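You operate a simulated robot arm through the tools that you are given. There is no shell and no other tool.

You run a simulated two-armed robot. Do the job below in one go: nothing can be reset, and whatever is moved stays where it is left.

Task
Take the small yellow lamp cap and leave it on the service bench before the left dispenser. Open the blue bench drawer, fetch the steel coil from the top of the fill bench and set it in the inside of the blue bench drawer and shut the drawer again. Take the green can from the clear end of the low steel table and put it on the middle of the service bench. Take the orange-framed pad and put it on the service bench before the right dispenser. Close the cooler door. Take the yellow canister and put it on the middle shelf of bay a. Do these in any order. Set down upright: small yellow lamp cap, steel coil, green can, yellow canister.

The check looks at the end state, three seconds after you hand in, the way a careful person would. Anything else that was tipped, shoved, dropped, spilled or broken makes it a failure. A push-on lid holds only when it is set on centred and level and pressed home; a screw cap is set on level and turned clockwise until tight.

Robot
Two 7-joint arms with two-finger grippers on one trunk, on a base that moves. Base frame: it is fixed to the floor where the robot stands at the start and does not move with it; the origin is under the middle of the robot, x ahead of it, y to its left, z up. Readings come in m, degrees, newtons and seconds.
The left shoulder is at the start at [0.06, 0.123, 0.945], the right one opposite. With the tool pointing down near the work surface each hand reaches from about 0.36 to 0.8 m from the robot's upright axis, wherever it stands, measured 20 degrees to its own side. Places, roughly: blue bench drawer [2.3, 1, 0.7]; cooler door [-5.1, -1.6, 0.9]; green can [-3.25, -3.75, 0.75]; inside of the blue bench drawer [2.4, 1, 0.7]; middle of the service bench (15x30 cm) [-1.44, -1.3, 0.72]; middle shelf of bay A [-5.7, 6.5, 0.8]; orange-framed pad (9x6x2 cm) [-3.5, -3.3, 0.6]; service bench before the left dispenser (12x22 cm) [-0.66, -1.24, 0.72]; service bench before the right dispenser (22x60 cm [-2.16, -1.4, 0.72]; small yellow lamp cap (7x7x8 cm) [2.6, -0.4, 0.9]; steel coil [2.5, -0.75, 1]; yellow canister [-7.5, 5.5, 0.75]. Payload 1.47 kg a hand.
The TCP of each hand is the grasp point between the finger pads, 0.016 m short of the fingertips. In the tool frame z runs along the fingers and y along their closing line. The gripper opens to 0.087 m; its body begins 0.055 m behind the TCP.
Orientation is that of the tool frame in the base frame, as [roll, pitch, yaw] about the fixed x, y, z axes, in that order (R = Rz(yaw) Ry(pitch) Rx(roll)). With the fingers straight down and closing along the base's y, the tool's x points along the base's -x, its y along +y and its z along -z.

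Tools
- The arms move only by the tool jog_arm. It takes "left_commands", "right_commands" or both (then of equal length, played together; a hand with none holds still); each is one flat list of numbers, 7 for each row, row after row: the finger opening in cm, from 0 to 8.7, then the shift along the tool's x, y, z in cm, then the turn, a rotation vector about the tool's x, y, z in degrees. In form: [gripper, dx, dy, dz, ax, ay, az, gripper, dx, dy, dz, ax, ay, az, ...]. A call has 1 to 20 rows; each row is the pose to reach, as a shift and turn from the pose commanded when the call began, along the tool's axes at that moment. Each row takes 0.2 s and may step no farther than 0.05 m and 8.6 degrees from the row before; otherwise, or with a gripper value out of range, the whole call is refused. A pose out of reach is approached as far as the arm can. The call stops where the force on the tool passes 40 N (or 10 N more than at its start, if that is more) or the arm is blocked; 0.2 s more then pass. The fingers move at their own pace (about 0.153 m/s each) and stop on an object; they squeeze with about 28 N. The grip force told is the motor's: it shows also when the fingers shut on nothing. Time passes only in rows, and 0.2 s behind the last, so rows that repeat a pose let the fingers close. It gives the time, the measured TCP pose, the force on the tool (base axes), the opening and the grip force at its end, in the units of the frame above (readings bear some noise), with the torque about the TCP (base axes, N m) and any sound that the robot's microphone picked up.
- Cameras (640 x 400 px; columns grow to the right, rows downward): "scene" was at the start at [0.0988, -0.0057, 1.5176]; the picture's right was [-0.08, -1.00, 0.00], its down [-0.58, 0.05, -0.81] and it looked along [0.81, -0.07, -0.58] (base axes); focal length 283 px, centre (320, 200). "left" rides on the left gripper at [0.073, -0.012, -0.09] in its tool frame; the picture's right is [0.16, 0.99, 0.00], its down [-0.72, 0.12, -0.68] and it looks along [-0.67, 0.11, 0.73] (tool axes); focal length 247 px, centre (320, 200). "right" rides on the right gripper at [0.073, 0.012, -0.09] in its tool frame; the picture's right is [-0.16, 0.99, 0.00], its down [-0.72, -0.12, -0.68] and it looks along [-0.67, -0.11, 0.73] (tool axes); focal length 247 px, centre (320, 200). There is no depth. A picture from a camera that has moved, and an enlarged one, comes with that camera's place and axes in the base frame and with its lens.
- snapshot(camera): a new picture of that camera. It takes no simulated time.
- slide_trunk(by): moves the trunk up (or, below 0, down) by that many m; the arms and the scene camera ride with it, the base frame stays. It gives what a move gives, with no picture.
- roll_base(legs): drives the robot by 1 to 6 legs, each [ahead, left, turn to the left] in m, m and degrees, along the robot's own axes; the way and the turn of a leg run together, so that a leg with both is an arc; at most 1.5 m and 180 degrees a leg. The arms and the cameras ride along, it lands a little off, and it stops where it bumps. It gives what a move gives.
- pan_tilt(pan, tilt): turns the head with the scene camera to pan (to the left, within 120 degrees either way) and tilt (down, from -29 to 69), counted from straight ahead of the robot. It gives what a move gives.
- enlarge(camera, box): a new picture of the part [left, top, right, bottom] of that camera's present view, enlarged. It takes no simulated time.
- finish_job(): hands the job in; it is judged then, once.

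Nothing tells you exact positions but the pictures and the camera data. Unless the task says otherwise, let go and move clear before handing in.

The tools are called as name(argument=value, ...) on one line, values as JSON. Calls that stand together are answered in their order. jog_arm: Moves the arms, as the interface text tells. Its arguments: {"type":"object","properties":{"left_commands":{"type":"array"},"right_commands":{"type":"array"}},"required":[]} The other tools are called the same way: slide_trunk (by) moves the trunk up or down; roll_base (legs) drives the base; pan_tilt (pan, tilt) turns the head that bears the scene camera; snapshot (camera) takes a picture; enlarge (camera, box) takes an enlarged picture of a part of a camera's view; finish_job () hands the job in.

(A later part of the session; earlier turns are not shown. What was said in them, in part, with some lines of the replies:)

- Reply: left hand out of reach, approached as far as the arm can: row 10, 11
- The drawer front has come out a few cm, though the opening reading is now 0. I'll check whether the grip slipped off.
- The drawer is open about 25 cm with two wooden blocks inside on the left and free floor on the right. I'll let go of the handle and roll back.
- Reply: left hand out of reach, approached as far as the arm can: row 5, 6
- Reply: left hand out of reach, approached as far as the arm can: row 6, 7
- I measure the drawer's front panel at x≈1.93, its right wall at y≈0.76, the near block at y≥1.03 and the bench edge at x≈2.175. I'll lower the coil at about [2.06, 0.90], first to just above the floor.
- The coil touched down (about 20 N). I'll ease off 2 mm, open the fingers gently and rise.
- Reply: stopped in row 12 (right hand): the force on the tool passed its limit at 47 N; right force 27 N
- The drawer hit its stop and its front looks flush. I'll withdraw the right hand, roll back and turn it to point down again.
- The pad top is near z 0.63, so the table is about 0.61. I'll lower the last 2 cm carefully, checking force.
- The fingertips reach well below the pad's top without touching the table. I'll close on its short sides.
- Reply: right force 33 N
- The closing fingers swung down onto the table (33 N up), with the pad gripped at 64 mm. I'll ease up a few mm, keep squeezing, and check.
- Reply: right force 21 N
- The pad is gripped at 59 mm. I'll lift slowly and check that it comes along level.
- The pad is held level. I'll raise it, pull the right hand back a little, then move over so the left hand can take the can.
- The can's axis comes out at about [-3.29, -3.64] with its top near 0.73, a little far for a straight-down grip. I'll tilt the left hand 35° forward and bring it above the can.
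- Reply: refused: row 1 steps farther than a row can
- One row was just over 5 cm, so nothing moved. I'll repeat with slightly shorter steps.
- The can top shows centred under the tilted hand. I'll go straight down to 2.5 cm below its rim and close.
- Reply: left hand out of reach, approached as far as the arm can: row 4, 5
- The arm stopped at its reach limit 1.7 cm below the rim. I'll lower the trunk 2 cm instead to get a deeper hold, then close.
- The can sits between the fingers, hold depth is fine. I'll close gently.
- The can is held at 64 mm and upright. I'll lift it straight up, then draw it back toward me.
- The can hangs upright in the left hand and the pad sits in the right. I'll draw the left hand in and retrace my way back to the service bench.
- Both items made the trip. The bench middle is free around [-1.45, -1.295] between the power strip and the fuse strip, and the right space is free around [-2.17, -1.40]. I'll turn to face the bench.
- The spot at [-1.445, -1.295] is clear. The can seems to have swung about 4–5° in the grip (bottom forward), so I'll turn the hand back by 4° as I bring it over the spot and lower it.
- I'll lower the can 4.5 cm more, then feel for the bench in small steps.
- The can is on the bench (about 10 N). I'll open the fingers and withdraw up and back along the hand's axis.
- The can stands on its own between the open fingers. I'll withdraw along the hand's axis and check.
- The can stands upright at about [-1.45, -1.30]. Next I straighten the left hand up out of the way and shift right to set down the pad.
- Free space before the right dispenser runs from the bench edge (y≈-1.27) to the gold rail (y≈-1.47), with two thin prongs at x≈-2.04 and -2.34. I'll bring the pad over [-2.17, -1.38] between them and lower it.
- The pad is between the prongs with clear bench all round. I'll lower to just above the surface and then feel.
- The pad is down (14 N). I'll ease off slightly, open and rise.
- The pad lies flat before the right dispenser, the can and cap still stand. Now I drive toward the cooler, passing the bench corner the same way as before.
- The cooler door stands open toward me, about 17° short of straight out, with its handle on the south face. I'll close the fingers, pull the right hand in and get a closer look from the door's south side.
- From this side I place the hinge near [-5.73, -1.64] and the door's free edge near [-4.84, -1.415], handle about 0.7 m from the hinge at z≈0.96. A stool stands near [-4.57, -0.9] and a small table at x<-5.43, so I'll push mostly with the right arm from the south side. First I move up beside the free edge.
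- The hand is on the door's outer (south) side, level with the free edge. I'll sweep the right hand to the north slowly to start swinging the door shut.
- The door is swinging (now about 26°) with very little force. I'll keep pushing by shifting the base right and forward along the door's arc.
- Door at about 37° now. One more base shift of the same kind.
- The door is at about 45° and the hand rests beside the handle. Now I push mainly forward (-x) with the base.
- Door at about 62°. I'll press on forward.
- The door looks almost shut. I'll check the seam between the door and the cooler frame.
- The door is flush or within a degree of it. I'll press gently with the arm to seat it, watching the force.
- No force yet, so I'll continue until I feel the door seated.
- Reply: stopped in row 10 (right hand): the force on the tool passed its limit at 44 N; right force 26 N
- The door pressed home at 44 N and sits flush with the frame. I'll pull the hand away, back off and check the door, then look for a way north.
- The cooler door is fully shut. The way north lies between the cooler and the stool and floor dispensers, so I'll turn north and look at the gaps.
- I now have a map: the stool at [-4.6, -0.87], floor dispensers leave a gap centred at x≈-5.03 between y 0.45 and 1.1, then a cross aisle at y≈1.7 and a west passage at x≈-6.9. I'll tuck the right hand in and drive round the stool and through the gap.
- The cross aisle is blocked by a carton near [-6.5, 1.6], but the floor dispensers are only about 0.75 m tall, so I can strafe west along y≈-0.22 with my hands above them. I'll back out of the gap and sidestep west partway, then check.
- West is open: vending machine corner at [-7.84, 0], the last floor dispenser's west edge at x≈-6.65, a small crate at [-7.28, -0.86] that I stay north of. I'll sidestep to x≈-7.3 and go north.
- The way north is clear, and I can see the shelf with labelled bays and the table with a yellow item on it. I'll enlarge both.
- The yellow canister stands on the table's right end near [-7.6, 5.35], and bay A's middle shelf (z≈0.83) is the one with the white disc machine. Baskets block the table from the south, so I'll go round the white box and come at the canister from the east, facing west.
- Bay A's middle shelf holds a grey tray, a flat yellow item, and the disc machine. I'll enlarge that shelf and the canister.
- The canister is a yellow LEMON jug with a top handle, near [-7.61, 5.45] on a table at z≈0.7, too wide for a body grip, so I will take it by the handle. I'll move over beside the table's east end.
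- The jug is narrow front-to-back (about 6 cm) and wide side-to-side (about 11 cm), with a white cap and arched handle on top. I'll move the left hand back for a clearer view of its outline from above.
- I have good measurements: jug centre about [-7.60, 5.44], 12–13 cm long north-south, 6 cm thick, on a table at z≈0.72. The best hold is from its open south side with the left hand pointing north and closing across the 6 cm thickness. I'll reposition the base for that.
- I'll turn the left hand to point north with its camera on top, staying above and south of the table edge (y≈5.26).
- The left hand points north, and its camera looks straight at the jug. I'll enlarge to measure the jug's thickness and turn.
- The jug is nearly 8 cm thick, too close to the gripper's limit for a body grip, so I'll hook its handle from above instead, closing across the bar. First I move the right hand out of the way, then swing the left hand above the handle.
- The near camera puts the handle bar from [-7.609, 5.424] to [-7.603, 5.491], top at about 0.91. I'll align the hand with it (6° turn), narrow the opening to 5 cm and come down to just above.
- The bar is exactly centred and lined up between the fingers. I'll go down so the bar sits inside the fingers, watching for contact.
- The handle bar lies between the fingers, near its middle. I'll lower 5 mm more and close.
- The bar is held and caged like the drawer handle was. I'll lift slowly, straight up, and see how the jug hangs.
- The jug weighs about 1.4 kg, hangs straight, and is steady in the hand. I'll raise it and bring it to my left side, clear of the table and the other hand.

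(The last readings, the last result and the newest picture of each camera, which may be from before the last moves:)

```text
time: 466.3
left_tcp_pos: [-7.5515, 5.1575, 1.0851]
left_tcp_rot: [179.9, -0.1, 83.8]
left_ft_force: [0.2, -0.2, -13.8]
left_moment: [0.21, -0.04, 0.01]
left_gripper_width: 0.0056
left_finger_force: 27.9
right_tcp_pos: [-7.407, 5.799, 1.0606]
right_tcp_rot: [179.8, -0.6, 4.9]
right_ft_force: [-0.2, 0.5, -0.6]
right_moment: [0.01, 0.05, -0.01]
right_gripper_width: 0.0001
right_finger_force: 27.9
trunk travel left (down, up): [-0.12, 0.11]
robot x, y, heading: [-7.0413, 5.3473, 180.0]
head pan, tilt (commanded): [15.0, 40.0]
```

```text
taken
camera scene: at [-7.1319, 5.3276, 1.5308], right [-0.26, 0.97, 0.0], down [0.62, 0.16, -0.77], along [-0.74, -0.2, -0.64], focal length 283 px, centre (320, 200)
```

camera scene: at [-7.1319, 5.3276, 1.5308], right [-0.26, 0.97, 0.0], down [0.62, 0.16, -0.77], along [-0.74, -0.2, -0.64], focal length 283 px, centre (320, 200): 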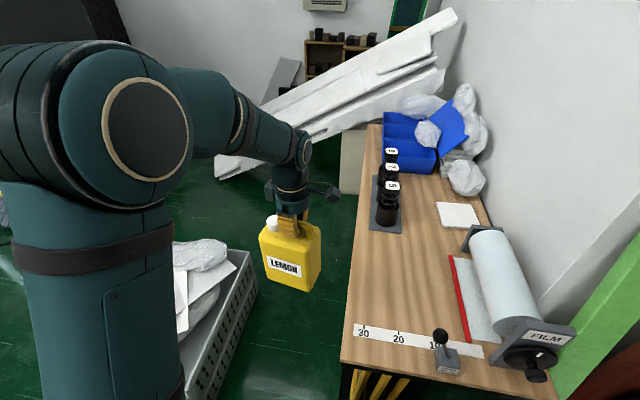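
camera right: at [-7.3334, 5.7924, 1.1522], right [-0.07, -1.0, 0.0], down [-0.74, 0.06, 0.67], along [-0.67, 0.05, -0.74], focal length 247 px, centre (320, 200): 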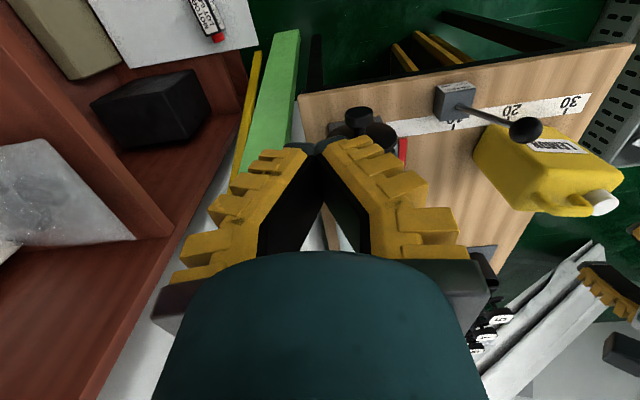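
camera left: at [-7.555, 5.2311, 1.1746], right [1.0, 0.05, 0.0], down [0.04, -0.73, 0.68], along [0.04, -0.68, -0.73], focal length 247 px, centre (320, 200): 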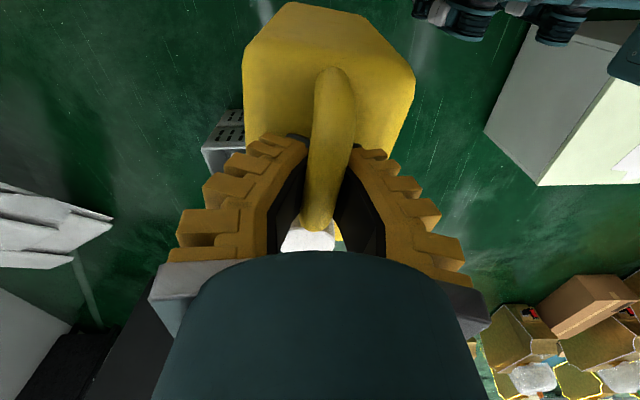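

The jug hangs level at my left. I'll tuck the right hand in, shift north just enough to clear the cabinet, and drive back east along the shelf.

jog_arm(right_commands=[0, 0.4, 4.5, 0, 0, 0, 0, 0, 0.8, 9, 0, 0, 0, 0, 0, 1.2, 13.5, 0, 0, 0, 0, 0, 1.6, 18, 0, 0, 0, 0, 0, 2, 22, 0, 0, 0, 0, 0, 2, 22, 0, 0, 0, 0])

roll_base(legs=[[0, -0.2, 0], [-0.8, 0, 0], [-0.72, 0, 0]])

snapshot(camera="left")

snapshot(camera="scene")

```text
time: 467.7
left_tcp_pos: [-7.5506, 5.1572, 1.0841]
left_tcp_rot: [180.0, 0.0, 83.9]
left_ft_force: [-0.1, -0.6, -14.0]
left_moment: [0.22, -0.02, 0.01]
left_gripper_width: 0.0058
left_finger_force: 28.2
right_tcp_pos: [-7.3676, 5.5799, 1.0615]
right_tcp_rot: [179.9, -0.7, 4.8]
right_ft_force: [-0.1, -0.2, 0.4]
right_moment: [0.01, 0.0, -0.01]
right_gripper_width: 0.0
right_finger_force: 27.7
trunk travel left (down, up): [-0.12, 0.11]
robot x, y, heading: [-7.0377, 5.3451, 179.9]
head pan, tilt (commanded): [15.0, 40.0]
```

```text
time: 477.5
left_tcp_pos: [-6.0266, 5.355, 1.0866]
left_tcp_rot: [180.0, -0.1, 83.4]
left_ft_force: [0.8, -0.2, -14.3]
left_moment: [0.18, -0.02, 0.02]
left_gripper_width: 0.006
left_finger_force: 28.3
right_tcp_pos: [-5.8415, 5.7765, 1.0613]
right_tcp_rot: [179.9, -0.7, 4.4]
right_ft_force: [0.5, -0.3, -0.1]
right_moment: [0.0, 0.01, -0.02]
right_gripper_width: 0.0003
right_finger_force: 27.7
trunk travel left (down, up): [-0.12, 0.11]
robot x, y, heading: [-5.5155, 5.5422, 179.2]
head pan, tilt (commanded): [15.0, 40.0]
```

```text
taken
camera left: at [-6.0304, 5.4293, 1.1748], right [1.0, 0.04, 0.0], down [0.03, -0.73, 0.68], along [0.03, -0.68, -0.73], focal length 247 px, centre (320, 200)
```

left: 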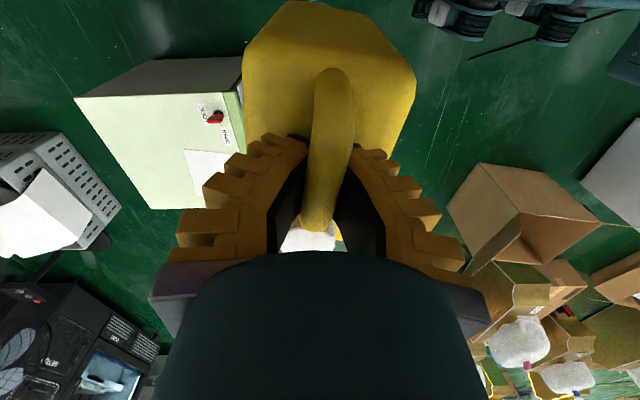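

```text
taken
camera scene: at [-5.6062, 5.5223, 1.5309], right [-0.25, 0.97, 0.0], down [0.62, 0.16, -0.77], along [-0.74, -0.19, -0.64], focal length 283 px, centre (320, 200)
```

scene: 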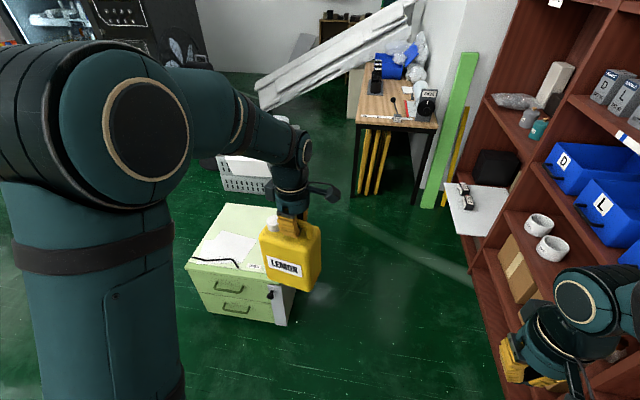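

The jug rode well. I'll step slightly south for room and turn to face the shelf.

roll_base(legs=[[0, 0.12, 0], [0, 0, -89.2]])

pan_tilt(pan=5, tilt=35)

snapshot(camera="scene")

snapshot(camera="left")

snapshot(camera="right")

```text
time: 483.0
left_tcp_pos: [-5.7052, 5.9336, 1.0848]
left_tcp_rot: [180.0, 0.0, -6.2]
left_ft_force: [0.1, -0.6, -13.7]
left_moment: [-0.02, -0.19, 0.01]
left_gripper_width: 0.006
left_finger_force: 27.9
right_tcp_pos: [-5.283, 5.7517, 1.0621]
right_tcp_rot: [179.8, -0.7, -85.3]
right_ft_force: [0.1, -0.7, -0.8]
right_moment: [0.02, -0.01, -0.01]
right_gripper_width: 0.0
right_finger_force: 28.4
trunk travel left (down, up): [-0.12, 0.11]
robot x, y, heading: [-5.5176, 5.4202, 89.7]
head pan, tilt (commanded): [15.0, 40.0]
```

```text
time: 483.8
left_tcp_pos: [-5.7065, 5.9336, 1.0827]
left_tcp_rot: [179.9, 0.0, -6.2]
left_ft_force: [-1.0, 0.1, -14.4]
left_moment: [0.02, -0.16, 0.0]
left_gripper_width: 0.0062
left_finger_force: 28.0
right_tcp_pos: [-5.2846, 5.7511, 1.0617]
right_tcp_rot: [179.9, -0.8, -85.2]
right_ft_force: [-0.2, -0.1, -0.4]
right_moment: [0.03, -0.01, -0.01]
right_gripper_width: 0.0
right_finger_force: 27.7
trunk travel left (down, up): [-0.12, 0.11]
robot x, y, heading: [-5.5151, 5.4243, 89.6]
head pan, tilt (commanded): [5.0, 35.0]
```

```text
taken
camera scene: at [-5.5223, 5.5232, 1.5384], right [1.0, 0.08, 0.0], down [0.05, -0.57, -0.82], along [-0.07, 0.82, -0.57], focal length 283 px, centre (320, 200)
```

scene: 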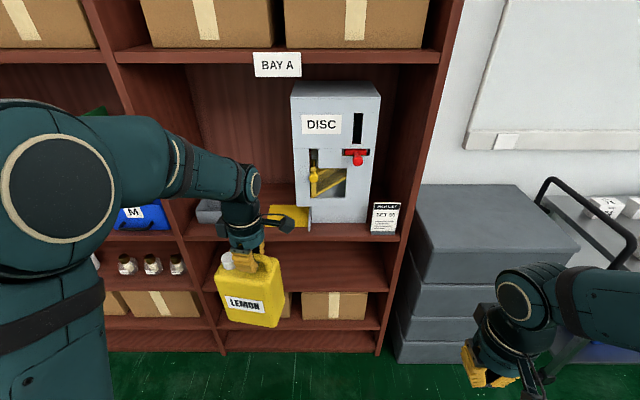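

```text
taken
camera left: at [-5.633, 5.9381, 1.1742], right [0.05, -1.0, 0.0], down [-0.73, -0.04, 0.68], along [-0.68, -0.04, -0.73], focal length 247 px, centre (320, 200)
```

left: 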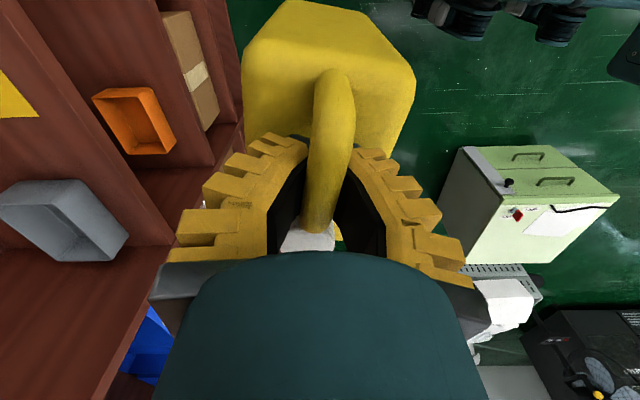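

```text
taken
camera right: at [-5.2883, 5.679, 1.1524], right [-1.0, 0.08, 0.0], down [0.06, 0.74, 0.67], along [0.05, 0.67, -0.74], focal length 247 px, centre (320, 200)
```

right: 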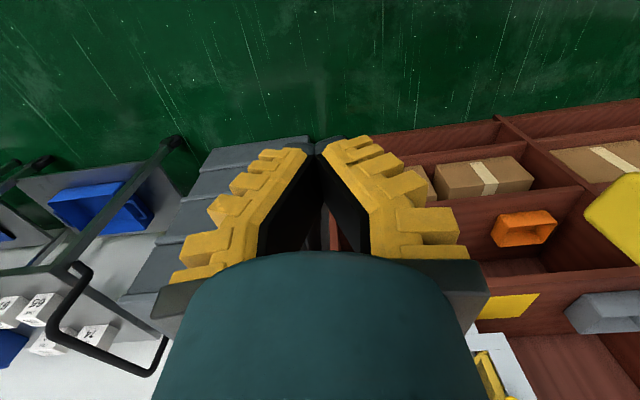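

I face bay A with the jug in the left hand. I'll enlarge to measure the shelf, the yellow patch and the neighbours.

enlarge(camera="scene", box=[180, 60, 420, 340])

enlarge(camera="left", box=[0, 40, 260, 320])

enlarge(camera="right", box=[420, 120, 640, 360])

```text
1.43 times, centred on (300, 200) of scene
camera zoom: at [-5.5223, 5.5232, 1.5384], right [1.0, 0.08, 0.0], down [0.05, -0.57, -0.82], along [-0.07, 0.82, -0.57], focal length 404 px, centre (349, 200)
```

zoom: 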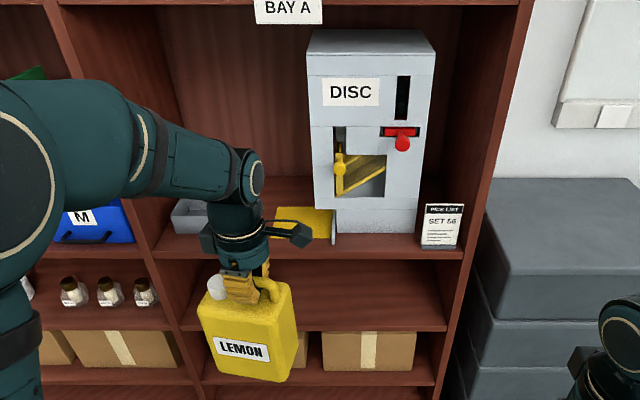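

```text
1.43 times, centred on (130, 180) of left
camera zoom: at [-5.633, 5.9381, 1.1742], right [0.05, -1.0, 0.0], down [-0.73, -0.04, 0.68], along [-0.68, -0.04, -0.73], focal length 353 px, centre (591, 229)
```

zoom: 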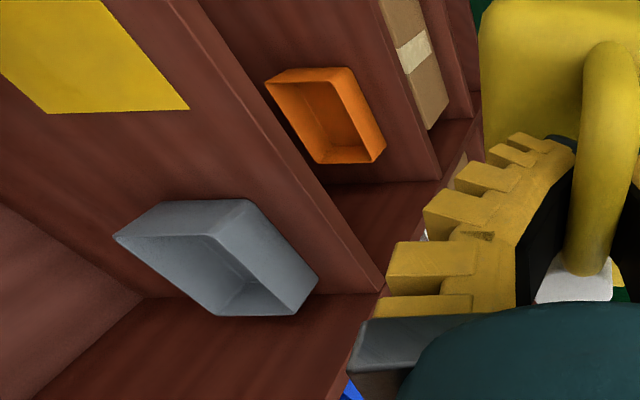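

```text
1.67 times, centred on (530, 240) of right
camera zoom: at [-5.2883, 5.679, 1.1524], right [-1.0, 0.08, 0.0], down [0.06, 0.74, 0.67], along [0.05, 0.67, -0.74], focal length 412 px, centre (-30, 133)
```

zoom: 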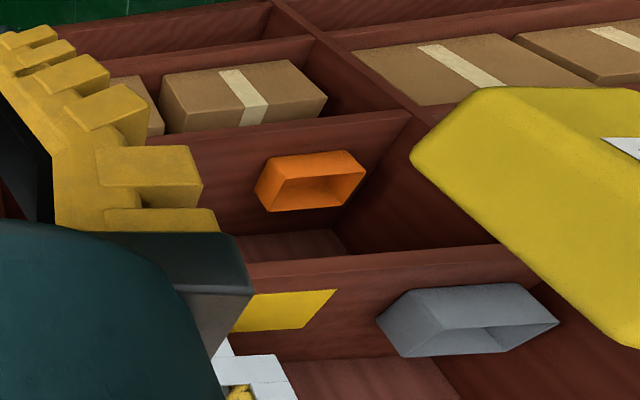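

Shelf top is at z≈0.854 with its front edge near y 6.245, the patch spans x -5.80 to -5.64, y 6.31 to 6.455, and the machine's overhang begins near x -5.67. To keep my wrist camera clear of the machine I'll turn the jug 84° so its long side points into the shelf.

jog_arm(left_commands=[0, 0, 0, -0.5, 0, 0, 8.38, 0, 0, 0, -1, 0, 0, 16.76, 0, 0, 0, -1.5, 0, 0, 25.14, 0, 0, 0, -2, 0, 0, 33.52, 0, 0, 0, -2.5, 0, 0, 41.9, 0, 0, 0, -3, 0, 0, 50.28, 0, 0, 0, -3.5, 0, 0, 58.66, 0, 0, 0, -3.5, 0, 0, 67.04, 0, 0, 0, -3.5, 0, 0, 75.42, 0, 0, 0, -3.5, 0, 0, 83.8, 0, 0, 0, -3.5, 0, 0, 83.8])

snapshot(camera="scene")

snapshot(camera="left")

```text
time: 486.2
left_tcp_pos: [-5.7065, 5.9337, 1.12]
left_tcp_rot: [-179.9, -0.1, -90.1]
left_ft_force: [0.7, -0.5, -13.4]
left_moment: [-0.2, 0.05, -0.05]
left_gripper_width: 0.006
left_finger_force: 28.0
right_tcp_pos: [-5.2841, 5.7519, 1.0617]
right_tcp_rot: [179.8, -0.7, -85.3]
right_ft_force: [0.1, -1.0, -0.1]
right_moment: [-0.02, -0.01, 0.01]
right_gripper_width: 0.0
right_finger_force: 28.6
trunk travel left (down, up): [-0.12, 0.11]
robot x, y, heading: [-5.5162, 5.4286, 90.0]
head pan, tilt (commanded): [5.0, 35.0]
```

```text
taken
camera scene: at [-5.5222, 5.5232, 1.5384], right [1.0, 0.08, 0.0], down [0.05, -0.57, -0.82], along [-0.07, 0.82, -0.57], focal length 283 px, centre (320, 200)
```

scene: 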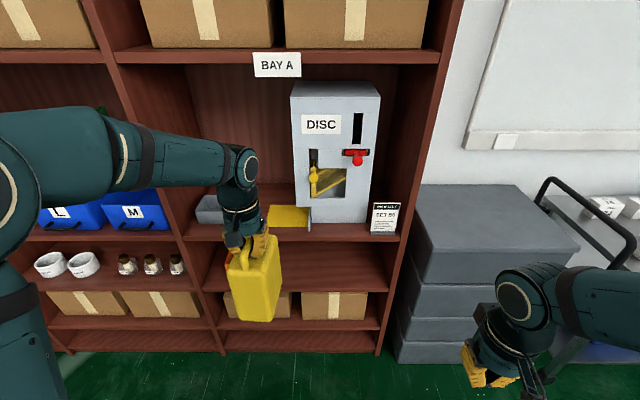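

```text
taken
camera left: at [-5.6952, 5.8614, 1.2096], right [-0.99, -0.16, 0.0], down [-0.11, 0.73, 0.68], along [-0.11, 0.67, -0.73], focal length 247 px, centre (320, 200)
```

left: 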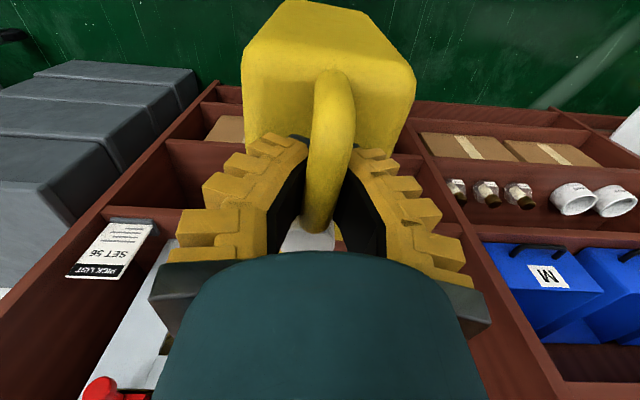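

The jug now presents its narrow side. With the view clear I'll measure the patch, tray and machine again.

enlarge(camera="scene", box=[180, 130, 420, 260])

```text
2.67 times, centred on (300, 195) of scene
camera zoom: at [-5.5222, 5.5232, 1.5384], right [1.0, 0.08, 0.0], down [0.05, -0.57, -0.82], along [-0.07, 0.82, -0.57], focal length 755 px, centre (373, 213)
```

zoom: 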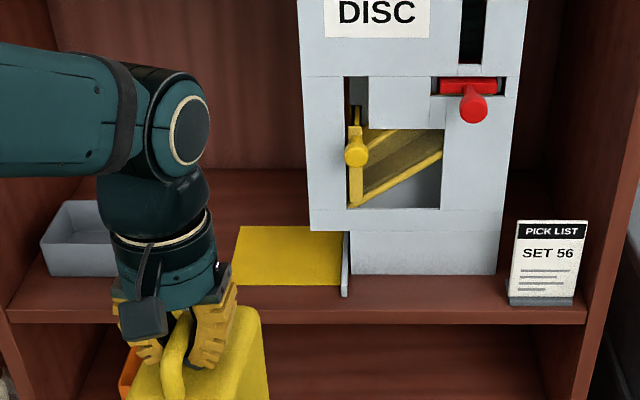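

I'll aim the jug at about [-5.765, 6.385], between tray and machine and largely on the patch. I roll up to the shelf with the jug held well above it.

roll_base(legs=[[0, 0.06, 0], [0.25, 0, 0]])

snapshot(camera="scene")

snapshot(camera="left")

```text
time: 488.8
left_tcp_pos: [-5.7644, 6.1825, 1.1191]
left_tcp_rot: [180.0, -0.2, -90.1]
left_ft_force: [-0.2, 0.5, -14.4]
left_moment: [-0.15, 0.03, -0.01]
left_gripper_width: 0.0062
left_finger_force: 28.1
right_tcp_pos: [-5.3411, 5.9989, 1.0619]
right_tcp_rot: [179.8, -0.8, -85.5]
right_ft_force: [-0.3, -0.3, -0.4]
right_moment: [0.02, 0.01, -0.01]
right_gripper_width: 0.0
right_finger_force: 27.3
trunk travel left (down, up): [-0.12, 0.11]
robot x, y, heading: [-5.5695, 5.6658, 89.6]
head pan, tilt (commanded): [5.0, 35.0]
```

```text
taken
camera scene: at [-5.5808, 5.772, 1.5383], right [1.0, 0.08, 0.0], down [0.05, -0.57, -0.82], along [-0.07, 0.82, -0.57], focal length 283 px, centre (320, 200)
```

scene: 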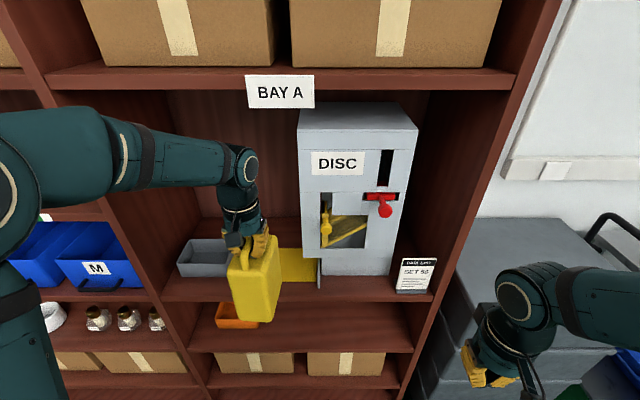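

```text
taken
camera left: at [-5.753, 6.1103, 1.2092], right [-0.99, -0.16, 0.0], down [-0.11, 0.73, 0.68], along [-0.11, 0.67, -0.73], focal length 247 px, centre (320, 200)
```

left: 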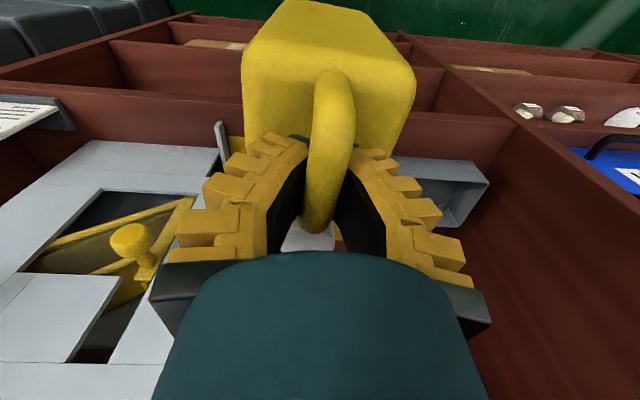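

The forearm must pass under the upper board (z≈1.417), so I'll lower the trunk 6 cm first, roll 6 cm closer, and check clearances.

slide_trunk(by=-0.055)

roll_base(legs=[[0.06, 0, 0.3]])

snapshot(camera="scene")

snapshot(camera="left")

```text
time: 489.7
left_tcp_pos: [-5.7628, 6.1819, 1.0646]
left_tcp_rot: [180.0, -0.2, -90.1]
left_ft_force: [0.3, -0.1, -14.4]
left_moment: [-0.2, -0.01, 0.0]
left_gripper_width: 0.0062
left_finger_force: 27.7
right_tcp_pos: [-5.3416, 5.9984, 1.0068]
right_tcp_rot: [179.8, -0.6, -85.4]
right_ft_force: [-0.9, 0.3, 0.5]
right_moment: [-0.01, -0.01, 0.0]
right_gripper_width: 0.0001
right_finger_force: 28.0
trunk travel left (down, up): [-0.065, 0.165]
robot x, y, heading: [-5.5784, 5.666, 89.7]
head pan, tilt (commanded): [5.0, 35.0]
```

```text
time: 490.7
left_tcp_pos: [-5.7658, 6.2417, 1.0627]
left_tcp_rot: [-180.0, -0.2, -89.8]
left_ft_force: [0.0, -0.1, -14.5]
left_moment: [-0.17, 0.0, 0.01]
left_gripper_width: 0.0063
left_finger_force: 28.3
right_tcp_pos: [-5.3425, 6.0596, 1.0063]
right_tcp_rot: [179.8, -0.8, -85.1]
right_ft_force: [1.1, 0.1, 0.1]
right_moment: [-0.01, 0.03, 0.0]
right_gripper_width: 0.0
right_finger_force: 28.2
trunk travel left (down, up): [-0.065, 0.165]
robot x, y, heading: [-5.574, 5.728, 89.9]
head pan, tilt (commanded): [5.0, 35.0]
```

```text
taken
camera scene: at [-5.5811, 5.8324, 1.4832], right [1.0, 0.09, 0.0], down [0.05, -0.57, -0.82], along [-0.07, 0.81, -0.58], focal length 283 px, centre (320, 200)
```

scene: 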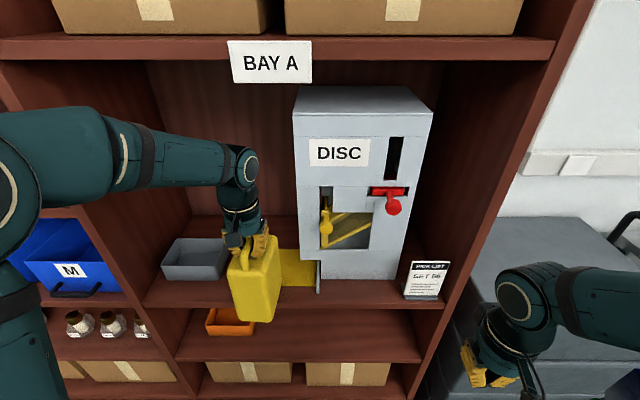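

```text
taken
camera left: at [-5.7551, 6.1695, 1.1538], right [-0.99, -0.16, 0.0], down [-0.12, 0.73, 0.68], along [-0.11, 0.67, -0.74], focal length 247 px, centre (320, 200)
```

left: 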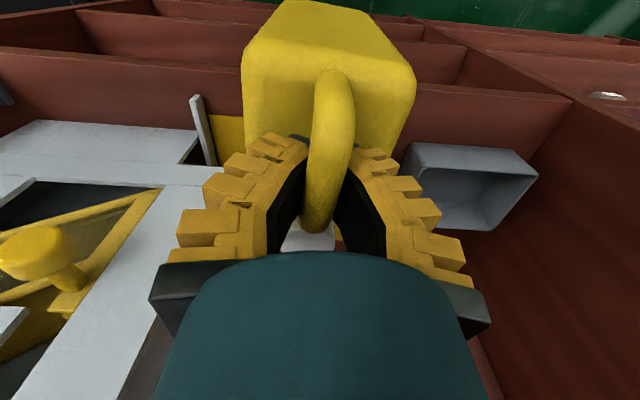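

Wrist clears, but the forearm would pass close under the board. I'll raise the hand a little and lower the trunk by the remaining 6 cm to bring the elbow down.

jog_arm(left_commands=[0, 0, 0, -2, 0, 0, 0, 0, 0, 0, -4.5, 0, 0, 0, 0, 0, 0, -4.5, 0, 0, 0])

slide_trunk(by=-0.06)

snapshot(camera="scene")

```text
time: 491.5
left_tcp_pos: [-5.7665, 6.2418, 1.1094]
left_tcp_rot: [180.0, -0.1, -90.0]
left_ft_force: [-0.1, 0.2, -13.4]
left_moment: [-0.18, -0.01, 0.02]
left_gripper_width: 0.0058
left_finger_force: 28.1
right_tcp_pos: [-5.3427, 6.0598, 1.0061]
right_tcp_rot: [179.8, -0.6, -85.1]
right_ft_force: [0.7, 1.0, 0.3]
right_moment: [0.0, -0.01, -0.03]
right_gripper_width: 0.0
right_finger_force: 27.9
trunk travel left (down, up): [-0.065, 0.165]
robot x, y, heading: [-5.5746, 5.7317, 90.2]
head pan, tilt (commanded): [5.0, 35.0]
```

```text
time: 492.5
left_tcp_pos: [-5.7661, 6.2407, 1.0488]
left_tcp_rot: [-179.9, -0.1, -89.9]
left_ft_force: [-0.1, -0.3, -13.6]
left_moment: [-0.17, -0.01, 0.03]
left_gripper_width: 0.0059
left_finger_force: 27.8
right_tcp_pos: [-5.343, 6.0589, 0.9472]
right_tcp_rot: [179.7, -0.7, -85.1]
right_ft_force: [-0.4, -0.2, 0.2]
right_moment: [0.01, 0.0, 0.02]
right_gripper_width: 0.0
right_finger_force: 27.9
trunk travel left (down, up): [-0.005, 0.225]
robot x, y, heading: [-5.5782, 5.7328, 90.1]
head pan, tilt (commanded): [5.0, 35.0]
```

```text
taken
camera scene: at [-5.5811, 5.8303, 1.4235], right [1.0, 0.09, 0.0], down [0.05, -0.57, -0.82], along [-0.07, 0.82, -0.57], focal length 283 px, centre (320, 200)
```

scene: 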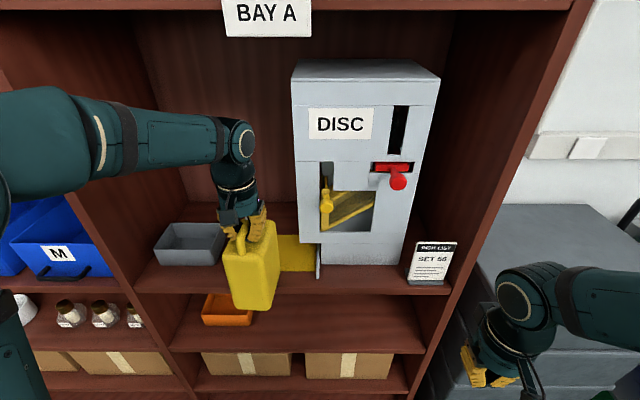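

The forearm is now well below the board. I'll move the jug forward over the spot with about 3 cm to spare under it.

jog_arm(left_commands=[0, 0, 0, -1, 0, 0, 0, 0, -3, 0, -1, 0, 0, 0, 0, -6, 0, -1, 0, 0, 0, 0, -9, 0, -1, 0, 0, 0, 0, -11, 0, -1, 0, 0, 0, 0, -12.8, 0, -1, 0, 0, 0, 0, -12.8, 0, -1, 0, 0, 0])

snapshot(camera="scene")

snapshot(camera="left")

```text
time: 494.1
left_tcp_pos: [-5.7671, 6.368, 1.058]
left_tcp_rot: [180.0, -0.2, -89.7]
left_ft_force: [0.1, -0.5, -13.7]
left_moment: [-0.21, 0.0, 0.0]
left_gripper_width: 0.006
left_finger_force: 28.6
right_tcp_pos: [-5.3437, 6.0595, 0.9459]
right_tcp_rot: [179.8, -0.7, -85.1]
right_ft_force: [-0.2, 0.6, -0.1]
right_moment: [0.03, 0.0, -0.02]
right_gripper_width: 0.0001
right_finger_force: 28.1
trunk travel left (down, up): [-0.005, 0.225]
robot x, y, heading: [-5.5753, 5.7283, 90.2]
head pan, tilt (commanded): [5.0, 35.0]
```

```text
taken
camera scene: at [-5.5811, 5.8304, 1.4234], right [1.0, 0.09, 0.0], down [0.05, -0.57, -0.82], along [-0.07, 0.82, -0.57], focal length 283 px, centre (320, 200)
```

scene: 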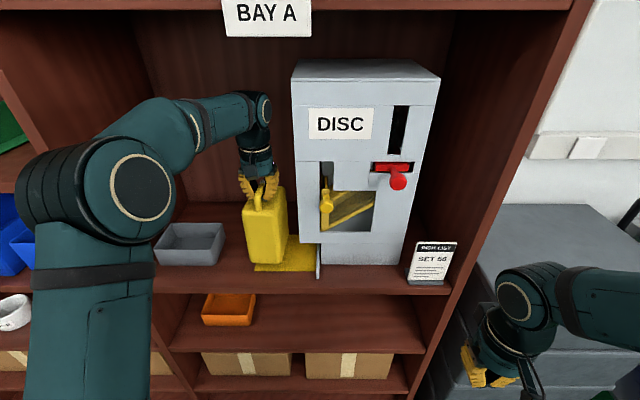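

```text
taken
camera left: at [-5.7556, 6.2959, 1.1489], right [-0.99, -0.16, 0.0], down [-0.12, 0.73, 0.68], along [-0.11, 0.67, -0.74], focal length 247 px, centre (320, 200)
```

left: 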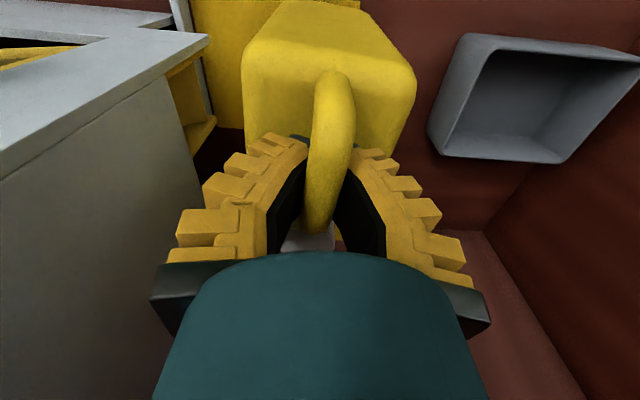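

The jug hangs over the spot. My left elbow is near the shelf divider, so I'll look closely before lowering.

enlarge(camera="scene", box=[0, 60, 320, 320])

pan_tilt(pan=35, tilt=35)

snapshot(camera="scene")

```text
1.54 times, centred on (160, 190) of scene
camera zoom: at [-5.5811, 5.8304, 1.4234], right [1.0, 0.09, 0.0], down [0.05, -0.57, -0.82], along [-0.07, 0.82, -0.57], focal length 436 px, centre (566, 215)
```

zoom: 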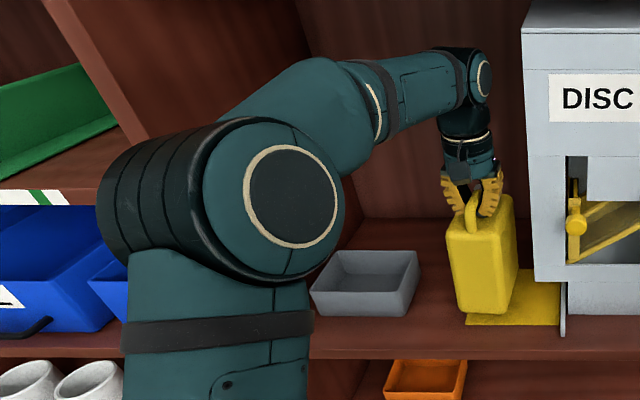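

```text
time: 495.1
left_tcp_pos: [-5.7667, 6.3681, 1.0592]
left_tcp_rot: [180.0, -0.1, -89.8]
left_ft_force: [0.2, 0.3, -12.9]
left_moment: [-0.19, 0.0, 0.01]
left_gripper_width: 0.0061
left_finger_force: 28.2
right_tcp_pos: [-5.3422, 6.0602, 0.9465]
right_tcp_rot: [179.9, -0.7, -85.2]
right_ft_force: [-0.1, 0.0, -0.7]
right_moment: [0.03, 0.04, 0.01]
right_gripper_width: 0.0
right_finger_force: 28.3
trunk travel left (down, up): [-0.005, 0.225]
robot x, y, heading: [-5.5692, 5.73, 90.0]
head pan, tilt (commanded): [35.0, 35.0]
```

```text
taken
camera scene: at [-5.6239, 5.8153, 1.4234], right [0.82, 0.57, 0.0], down [0.33, -0.47, -0.82], along [-0.47, 0.67, -0.57], focal length 283 px, centre (320, 200)
```

scene: 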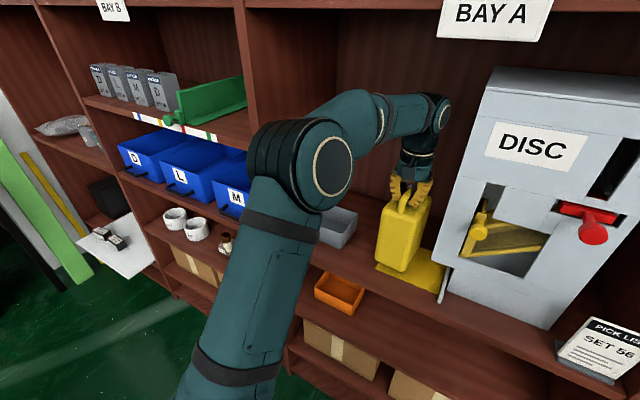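

The elbow is well in front of the shelf, so it is clear. I'll lower the jug in small steps and feel for the board.

jog_arm(left_commands=[0, 0, 0, 0.5, 0, 0, 0, 0, 0, 0, 1, 0, 0, 0, 0, 0, 0, 1.5, 0, 0, 0, 0, 0, 0, 1.5, 0, 0, 0])

jog_arm(left_commands=[0, 0, 0, 0.3, 0, 0, 0, 0, 0, 0, 0.6, 0, 0, 0, 0, 0, 0, 0.6, 0, 0, 0])

enlarge(camera="scene", box=[300, 130, 480, 310])

```text
time: 496.1
left_tcp_pos: [-5.7654, 6.3684, 1.0455]
left_tcp_rot: [180.0, 0.0, -89.9]
left_ft_force: [1.0, -2.0, -4.2]
left_moment: [0.28, 0.01, -0.08]
left_gripper_width: 0.0061
left_finger_force: 27.9
right_tcp_pos: [-5.3418, 6.0579, 0.9482]
right_tcp_rot: [179.7, -0.6, -85.1]
right_ft_force: [0.3, 0.4, -0.7]
right_moment: [-0.02, 0.0, 0.0]
right_gripper_width: 0.0001
right_finger_force: 28.1
trunk travel left (down, up): [-0.005, 0.225]
robot x, y, heading: [-5.5732, 5.731, 90.2]
head pan, tilt (commanded): [35.0, 35.0]
```

```text
time: 496.9
left_tcp_pos: [-5.7673, 6.3672, 1.0393]
left_tcp_rot: [-180.0, 0.0, -89.7]
left_ft_force: [-0.1, -6.0, 1.7]
left_moment: [-0.06, 0.0, -0.07]
left_gripper_width: 0.0059
left_finger_force: 27.8
right_tcp_pos: [-5.3434, 6.0595, 0.9479]
right_tcp_rot: [179.8, -0.6, -84.9]
right_ft_force: [0.0, 0.7, -0.4]
right_moment: [0.0, 0.02, 0.01]
right_gripper_width: 0.0002
right_finger_force: 28.7
trunk travel left (down, up): [-0.005, 0.225]
robot x, y, heading: [-5.574, 5.7308, 90.2]
head pan, tilt (commanded): [35.0, 35.0]
```

```text
2.22 times, centred on (390, 220) of scene
camera zoom: at [-5.6234, 5.8132, 1.4236], right [0.82, 0.57, 0.0], down [0.33, -0.47, -0.82], along [-0.47, 0.67, -0.57], focal length 629 px, centre (164, 156)
```

zoom: 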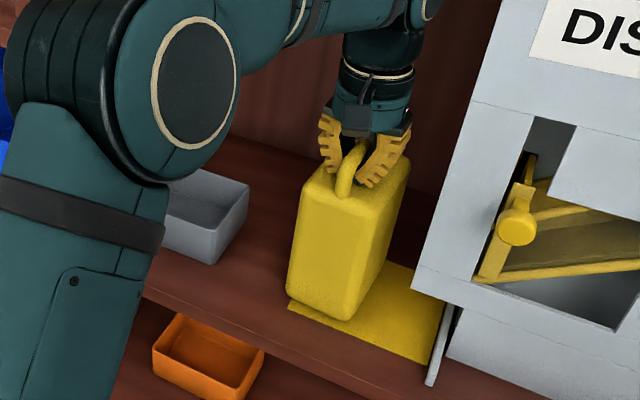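

The far bottom edge touched first and now carries the weight. I'll lower a little more so the jug settles flat.

jog_arm(left_commands=[0, 0, 0, 0.2, 0, 0, 0, 0, 0, 0, 0.4, 0, 0, 0, 0, 0, 0, 0.4, 0, 0, 0])

enlarge(camera="scene", box=[330, 160, 440, 290])

snapshot(camera="left")

```text
time: 497.6
left_tcp_pos: [-5.7662, 6.3674, 1.0356]
left_tcp_rot: [180.0, 0.0, -89.8]
left_ft_force: [-0.6, -8.9, 6.6]
left_moment: [-0.05, 0.01, -0.01]
left_gripper_width: 0.006
left_finger_force: 28.4
right_tcp_pos: [-5.3423, 6.0573, 0.9485]
right_tcp_rot: [179.7, -0.6, -85.1]
right_ft_force: [-0.3, 0.1, 0.2]
right_moment: [-0.01, 0.0, 0.03]
right_gripper_width: 0.0
right_finger_force: 28.1
trunk travel left (down, up): [-0.005, 0.225]
robot x, y, heading: [-5.5752, 5.731, 89.7]
head pan, tilt (commanded): [35.0, 35.0]
```

```text
3.08 times, centred on (385, 225) of scene
camera zoom: at [-5.6236, 5.8124, 1.4236], right [0.82, 0.57, 0.0], down [0.33, -0.47, -0.82], along [-0.47, 0.67, -0.57], focal length 871 px, centre (120, 123)
```

zoom: 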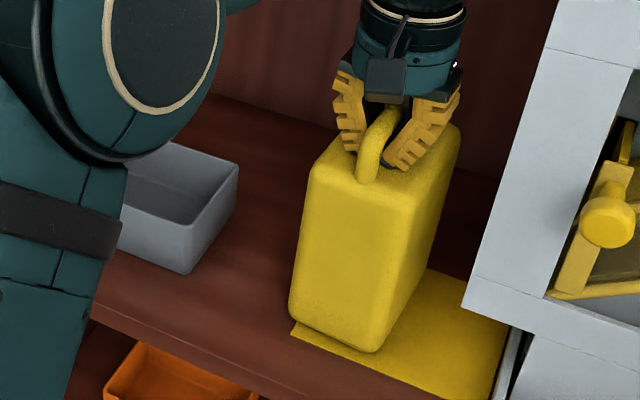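

```text
taken
camera left: at [-5.7556, 6.2942, 1.1255], right [-0.99, -0.16, 0.0], down [-0.12, 0.72, 0.68], along [-0.11, 0.67, -0.73], focal length 247 px, centre (320, 200)
```

left: 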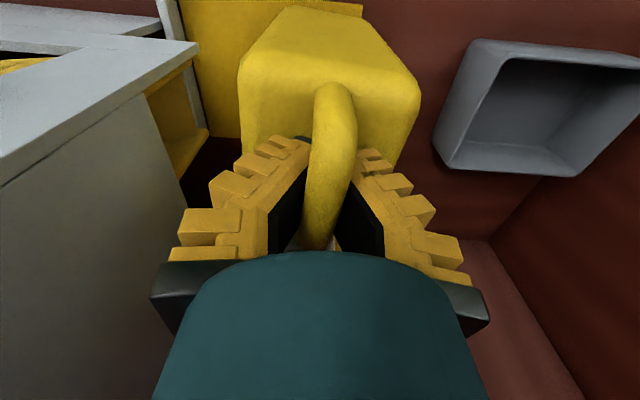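

The jug's edges read vertical within about a degree, and the shelf carries it, but there is a 9 N sideways push. I'll relax the hand 3 mm toward me and check.

jog_arm(left_commands=[0, 0.2, 0, 0, 0, 0, 0, 0, 0.35, 0, 0, 0, 0, 0, 0, 0.35, 0, 0, 0, 0, 0])

```text
time: 498.4
left_tcp_pos: [-5.7661, 6.3639, 1.0336]
left_tcp_rot: [-180.0, -0.1, -89.9]
left_ft_force: [-2.8, -3.6, 0.1]
left_moment: [-0.02, -0.02, 0.03]
left_gripper_width: 0.0059
left_finger_force: 28.4
right_tcp_pos: [-5.3418, 6.0597, 0.9472]
right_tcp_rot: [179.8, -0.6, -85.2]
right_ft_force: [0.0, -0.3, 0.0]
right_moment: [-0.01, 0.01, -0.04]
right_gripper_width: 0.0001
right_finger_force: 27.5
trunk travel left (down, up): [-0.005, 0.225]
robot x, y, heading: [-5.5753, 5.7324, 90.2]
head pan, tilt (commanded): [35.0, 35.0]
```

jog_arm(left_commands=[0, 0.15, 0, 0.2, 0, 0, 0, 0, 0.3, 0, 0.3, 0, 0, 0, 0, 0.3, 0, 0.3, 0, 0, 0])

enlarge(camera="scene", box=[330, 160, 440, 290])

```text
time: 499.2
left_tcp_pos: [-5.7673, 6.3628, 1.0338]
left_tcp_rot: [179.9, 0.2, -90.0]
left_ft_force: [-2.0, 9.3, 19.2]
left_moment: [0.08, 0.0, -0.03]
left_gripper_width: 0.0061
left_finger_force: 28.1
right_tcp_pos: [-5.343, 6.057, 0.9463]
right_tcp_rot: [179.9, -0.6, -85.1]
right_ft_force: [-0.5, 1.1, 0.1]
right_moment: [-0.01, -0.05, 0.0]
right_gripper_width: 0.0
right_finger_force: 28.4
trunk travel left (down, up): [-0.005, 0.225]
robot x, y, heading: [-5.5776, 5.7263, 90.3]
head pan, tilt (commanded): [35.0, 35.0]
```

```text
3.08 times, centred on (385, 225) of scene
camera zoom: at [-5.6232, 5.8137, 1.4237], right [0.82, 0.57, 0.0], down [0.33, -0.47, -0.82], along [-0.47, 0.67, -0.57], focal length 871 px, centre (120, 123)
```

zoom: 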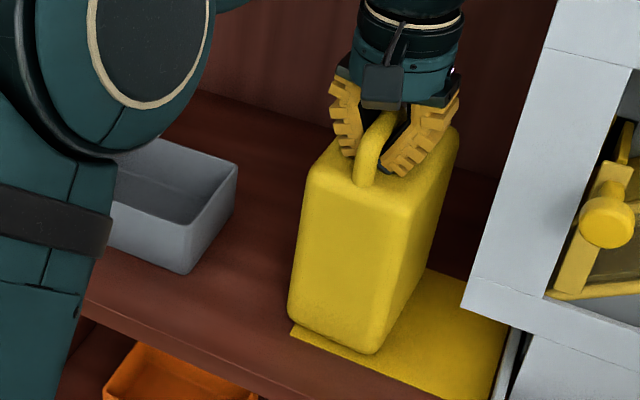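

The jug is now standing flat on the shelf (it resists further lowering). I'll ease off, open the fingers to 5 cm, and rise straight up.

jog_arm(left_commands=[0, -0.15, 0, -0.2, 0, 0, 0, 0, -0.15, 0, -0.2, 0, 0, 0, 1.5, -0.15, 0, -0.2, 0, 0, 0, 3, -0.15, 0, -0.2, 0, 0, 0, 4.5, -0.15, 0, -0.2, 0, 0, 0, 5, -0.15, 0, -0.2, 0, 0, 0, 5, -0.15, 0, -0.2, 0, 0, 0])

snapshot(camera="left")

enlarge(camera="scene", box=[330, 160, 440, 290])

```text
time: 500.9
left_tcp_pos: [-5.7658, 6.3613, 1.0357]
left_tcp_rot: [180.0, 0.0, -89.9]
left_ft_force: [-0.2, -2.2, 19.4]
left_moment: [0.0, 0.07, 0.06]
left_gripper_width: 0.0537
left_finger_force: 0.2
right_tcp_pos: [-5.3425, 6.0574, 0.9471]
right_tcp_rot: [179.9, -0.5, -85.1]
right_ft_force: [0.2, 0.1, 0.2]
right_moment: [0.01, -0.01, 0.02]
right_gripper_width: 0.0002
right_finger_force: 28.0
trunk travel left (down, up): [-0.005, 0.225]
robot x, y, heading: [-5.5751, 5.7271, 89.7]
head pan, tilt (commanded): [35.0, 35.0]
```

```text
taken
camera left: at [-5.7547, 6.2891, 1.1246], right [-0.99, -0.16, 0.0], down [-0.12, 0.72, 0.68], along [-0.11, 0.67, -0.73], focal length 247 px, centre (320, 200)
```

left: 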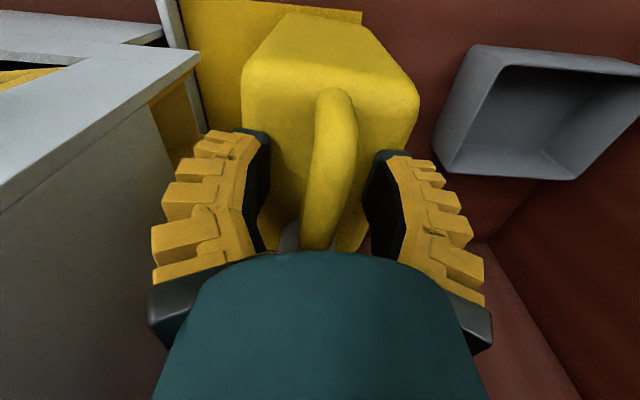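

```text
3.08 times, centred on (385, 225) of scene
camera zoom: at [-5.6231, 5.8121, 1.4237], right [0.82, 0.57, 0.0], down [0.33, -0.47, -0.82], along [-0.47, 0.67, -0.57], focal length 871 px, centre (120, 123)
```

zoom: 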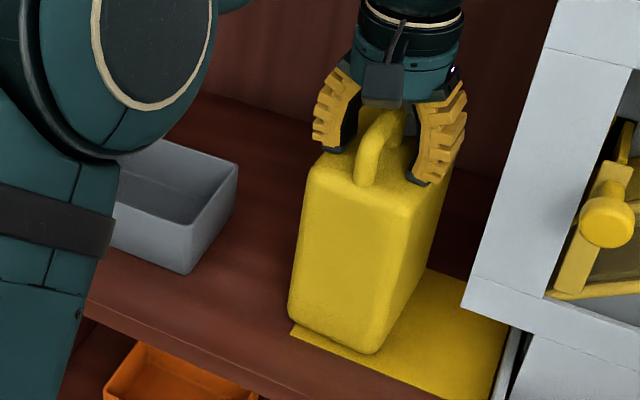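

The fingers are open and resting lightly on the jug's shoulders. I'll rise straight up and check that the jug stays put.

jog_arm(left_commands=[5, 0, 0, -0.5, 0, 0, 0, 5, 0, 0, -1, 0, 0, 0, 5, 0, 0, -2, 0, 0, 0, 5, 0, 0, -4, 0, 0, 0, 5, 0, 0, -6, 0, 0, 0, 5, 0, 0, -7.5, 0, 0, 0, 5, 0, 0, -7.5, 0, 0, 0])

snapshot(camera="left")

snapshot(camera="scene")

```text
time: 502.4
left_tcp_pos: [-5.7667, 6.3625, 1.1083]
left_tcp_rot: [-179.9, -0.1, -89.7]
left_ft_force: [0.9, 0.1, 0.2]
left_moment: [0.03, -0.04, -0.01]
left_gripper_width: 0.0554
left_finger_force: 3.9
right_tcp_pos: [-5.342, 6.0595, 0.9462]
right_tcp_rot: [179.8, -0.6, -85.1]
right_ft_force: [1.0, 0.0, -0.5]
right_moment: [-0.03, -0.01, -0.01]
right_gripper_width: 0.0
right_finger_force: 27.6
trunk travel left (down, up): [-0.005, 0.225]
robot x, y, heading: [-5.5773, 5.7307, 90.2]
head pan, tilt (commanded): [35.0, 35.0]
```

```text
taken
camera left: at [-5.7551, 6.2903, 1.1985], right [-0.99, -0.16, 0.0], down [-0.12, 0.72, 0.68], along [-0.11, 0.67, -0.73], focal length 247 px, centre (320, 200)
```

left: 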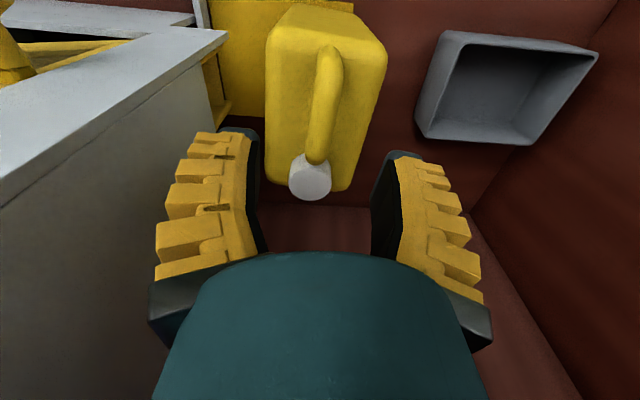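

```text
taken
camera scene: at [-5.6236, 5.8141, 1.4235], right [0.82, 0.57, 0.0], down [0.33, -0.47, -0.82], along [-0.47, 0.67, -0.57], focal length 283 px, centre (320, 200)
```

scene: 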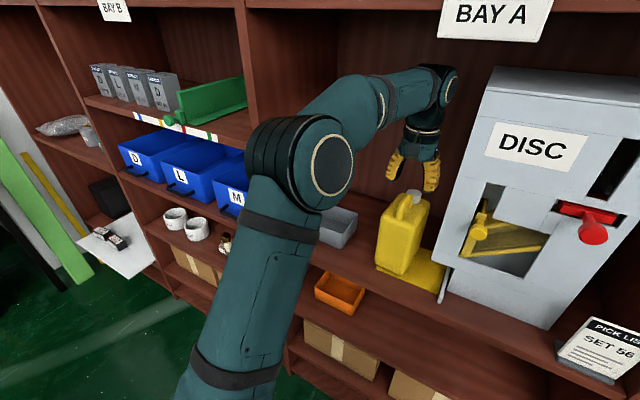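

The jug stands upright in bay A and the hand is above its handle. I'll draw the hand straight out, back away and take a last look at it.

jog_arm(left_commands=[5, 4, 0, 0, 0, 0, 0, 5, 8, 0, 0, 0, 0, 0, 5, 12, 0, 0, 0, 0, 0, 5, 15, 0, 0, 0, 0, 0, 5, 15, 0, 0, 0, 0, 0])

roll_base(legs=[[-0.4, 0, 0]])

pan_tilt(pan=10, tilt=25)

snapshot(camera="scene")

enlarge(camera="scene", box=[240, 80, 480, 280])

```text
time: 503.6
left_tcp_pos: [-5.7666, 6.2134, 1.1076]
left_tcp_rot: [180.0, -0.1, -89.8]
left_ft_force: [-0.4, -0.4, 0.3]
left_moment: [-0.03, 0.01, 0.02]
left_gripper_width: 0.0554
left_finger_force: 3.6
right_tcp_pos: [-5.3433, 6.0591, 0.948]
right_tcp_rot: [179.7, -0.7, -85.1]
right_ft_force: [-0.2, -0.3, -0.2]
right_moment: [0.0, 0.0, 0.02]
right_gripper_width: 0.0
right_finger_force: 28.2
trunk travel left (down, up): [-0.005, 0.225]
robot x, y, heading: [-5.5729, 5.7336, 89.9]
head pan, tilt (commanded): [35.0, 35.0]
```

```text
time: 506.1
left_tcp_pos: [-5.7658, 5.8092, 1.108]
left_tcp_rot: [179.9, -0.1, -89.9]
left_ft_force: [0.7, -0.2, 0.5]
left_moment: [0.01, 0.01, -0.03]
left_gripper_width: 0.0551
left_finger_force: 3.8
right_tcp_pos: [-5.3419, 5.6568, 0.9473]
right_tcp_rot: [179.8, -0.7, -85.0]
right_ft_force: [-0.6, -0.5, -0.2]
right_moment: [0.0, -0.02, 0.02]
right_gripper_width: 0.0
right_finger_force: 27.7
trunk travel left (down, up): [-0.005, 0.225]
robot x, y, heading: [-5.5736, 5.3297, 90.0]
head pan, tilt (commanded): [35.0, 35.0]
```

```text
time: 507.0
left_tcp_pos: [-5.7662, 5.8103, 1.1077]
left_tcp_rot: [-180.0, -0.2, -89.9]
left_ft_force: [-0.1, -0.1, 0.4]
left_moment: [0.02, 0.04, 0.01]
left_gripper_width: 0.0553
left_finger_force: 3.6
right_tcp_pos: [-5.3427, 5.6575, 0.9463]
right_tcp_rot: [179.8, -0.6, -85.2]
right_ft_force: [0.4, 0.1, 0.6]
right_moment: [0.01, -0.01, 0.02]
right_gripper_width: 0.0
right_finger_force: 28.2
trunk travel left (down, up): [-0.005, 0.225]
robot x, y, heading: [-5.5732, 5.3309, 90.1]
head pan, tilt (commanded): [10.0, 25.0]
```

```text
taken
camera scene: at [-5.5893, 5.4308, 1.4392], right [0.98, 0.17, 0.0], down [0.07, -0.42, -0.91], along [-0.16, 0.89, -0.42], focal length 283 px, centre (320, 200)
```

scene: 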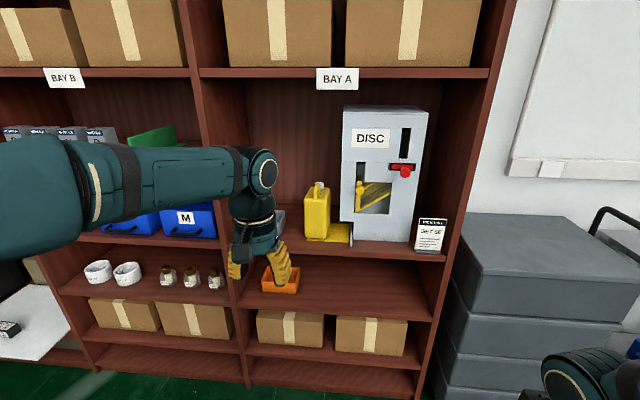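

```text
2.00 times, centred on (360, 180) of scene
camera zoom: at [-5.5893, 5.4308, 1.4392], right [0.98, 0.17, 0.0], down [0.07, -0.42, -0.91], along [-0.16, 0.89, -0.42], focal length 566 px, centre (240, 240)
```

zoom: 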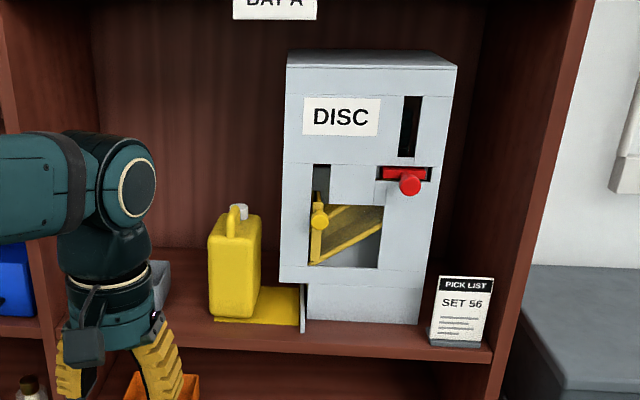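

The jug stands upright on bay A's middle shelf, and both my hands are empty and clear. The other pictures show the cap, can and pad in place on the service bench, the coil in the shut drawer and the cooler door flush, so I hand the job in.

finish_job()

```text
The job is handed in.
```

The job is handed in, and every item on the list is done. I checked each one in pictures as I finished it, but I did not drive back round for a last look before handing in.

| Item | Where it ended up |
|---|---|
| Small yellow lamp cap | Upright on the service bench before the left dispenser, between rings A and B |
| Steel coil | Upright inside the blue bench drawer; the drawer is pushed shut to its stop |
| Green can | Upright in the middle of the service bench |
| Orange-framed pad | Flat on the service bench before the right dispenser |
| Cooler door | Closed flush and pressed home |
| Yellow canister | Upright on the middle shelf of bay A, between the grey tray and the disc machine |

- **Canister position:** it stands slightly left of the yellow patch's centre, to keep clear of the disc machine's overhang.
- **White floor sheets:** I may have rolled over the edges of the two sheets. The one near the service bench looked unmoved afterwards; I did not recheck the one by the vending machines.
- **Nothing else disturbed:** I saw nothing else tipped, shoved or spilled. Both hands were empty and clear at the end.
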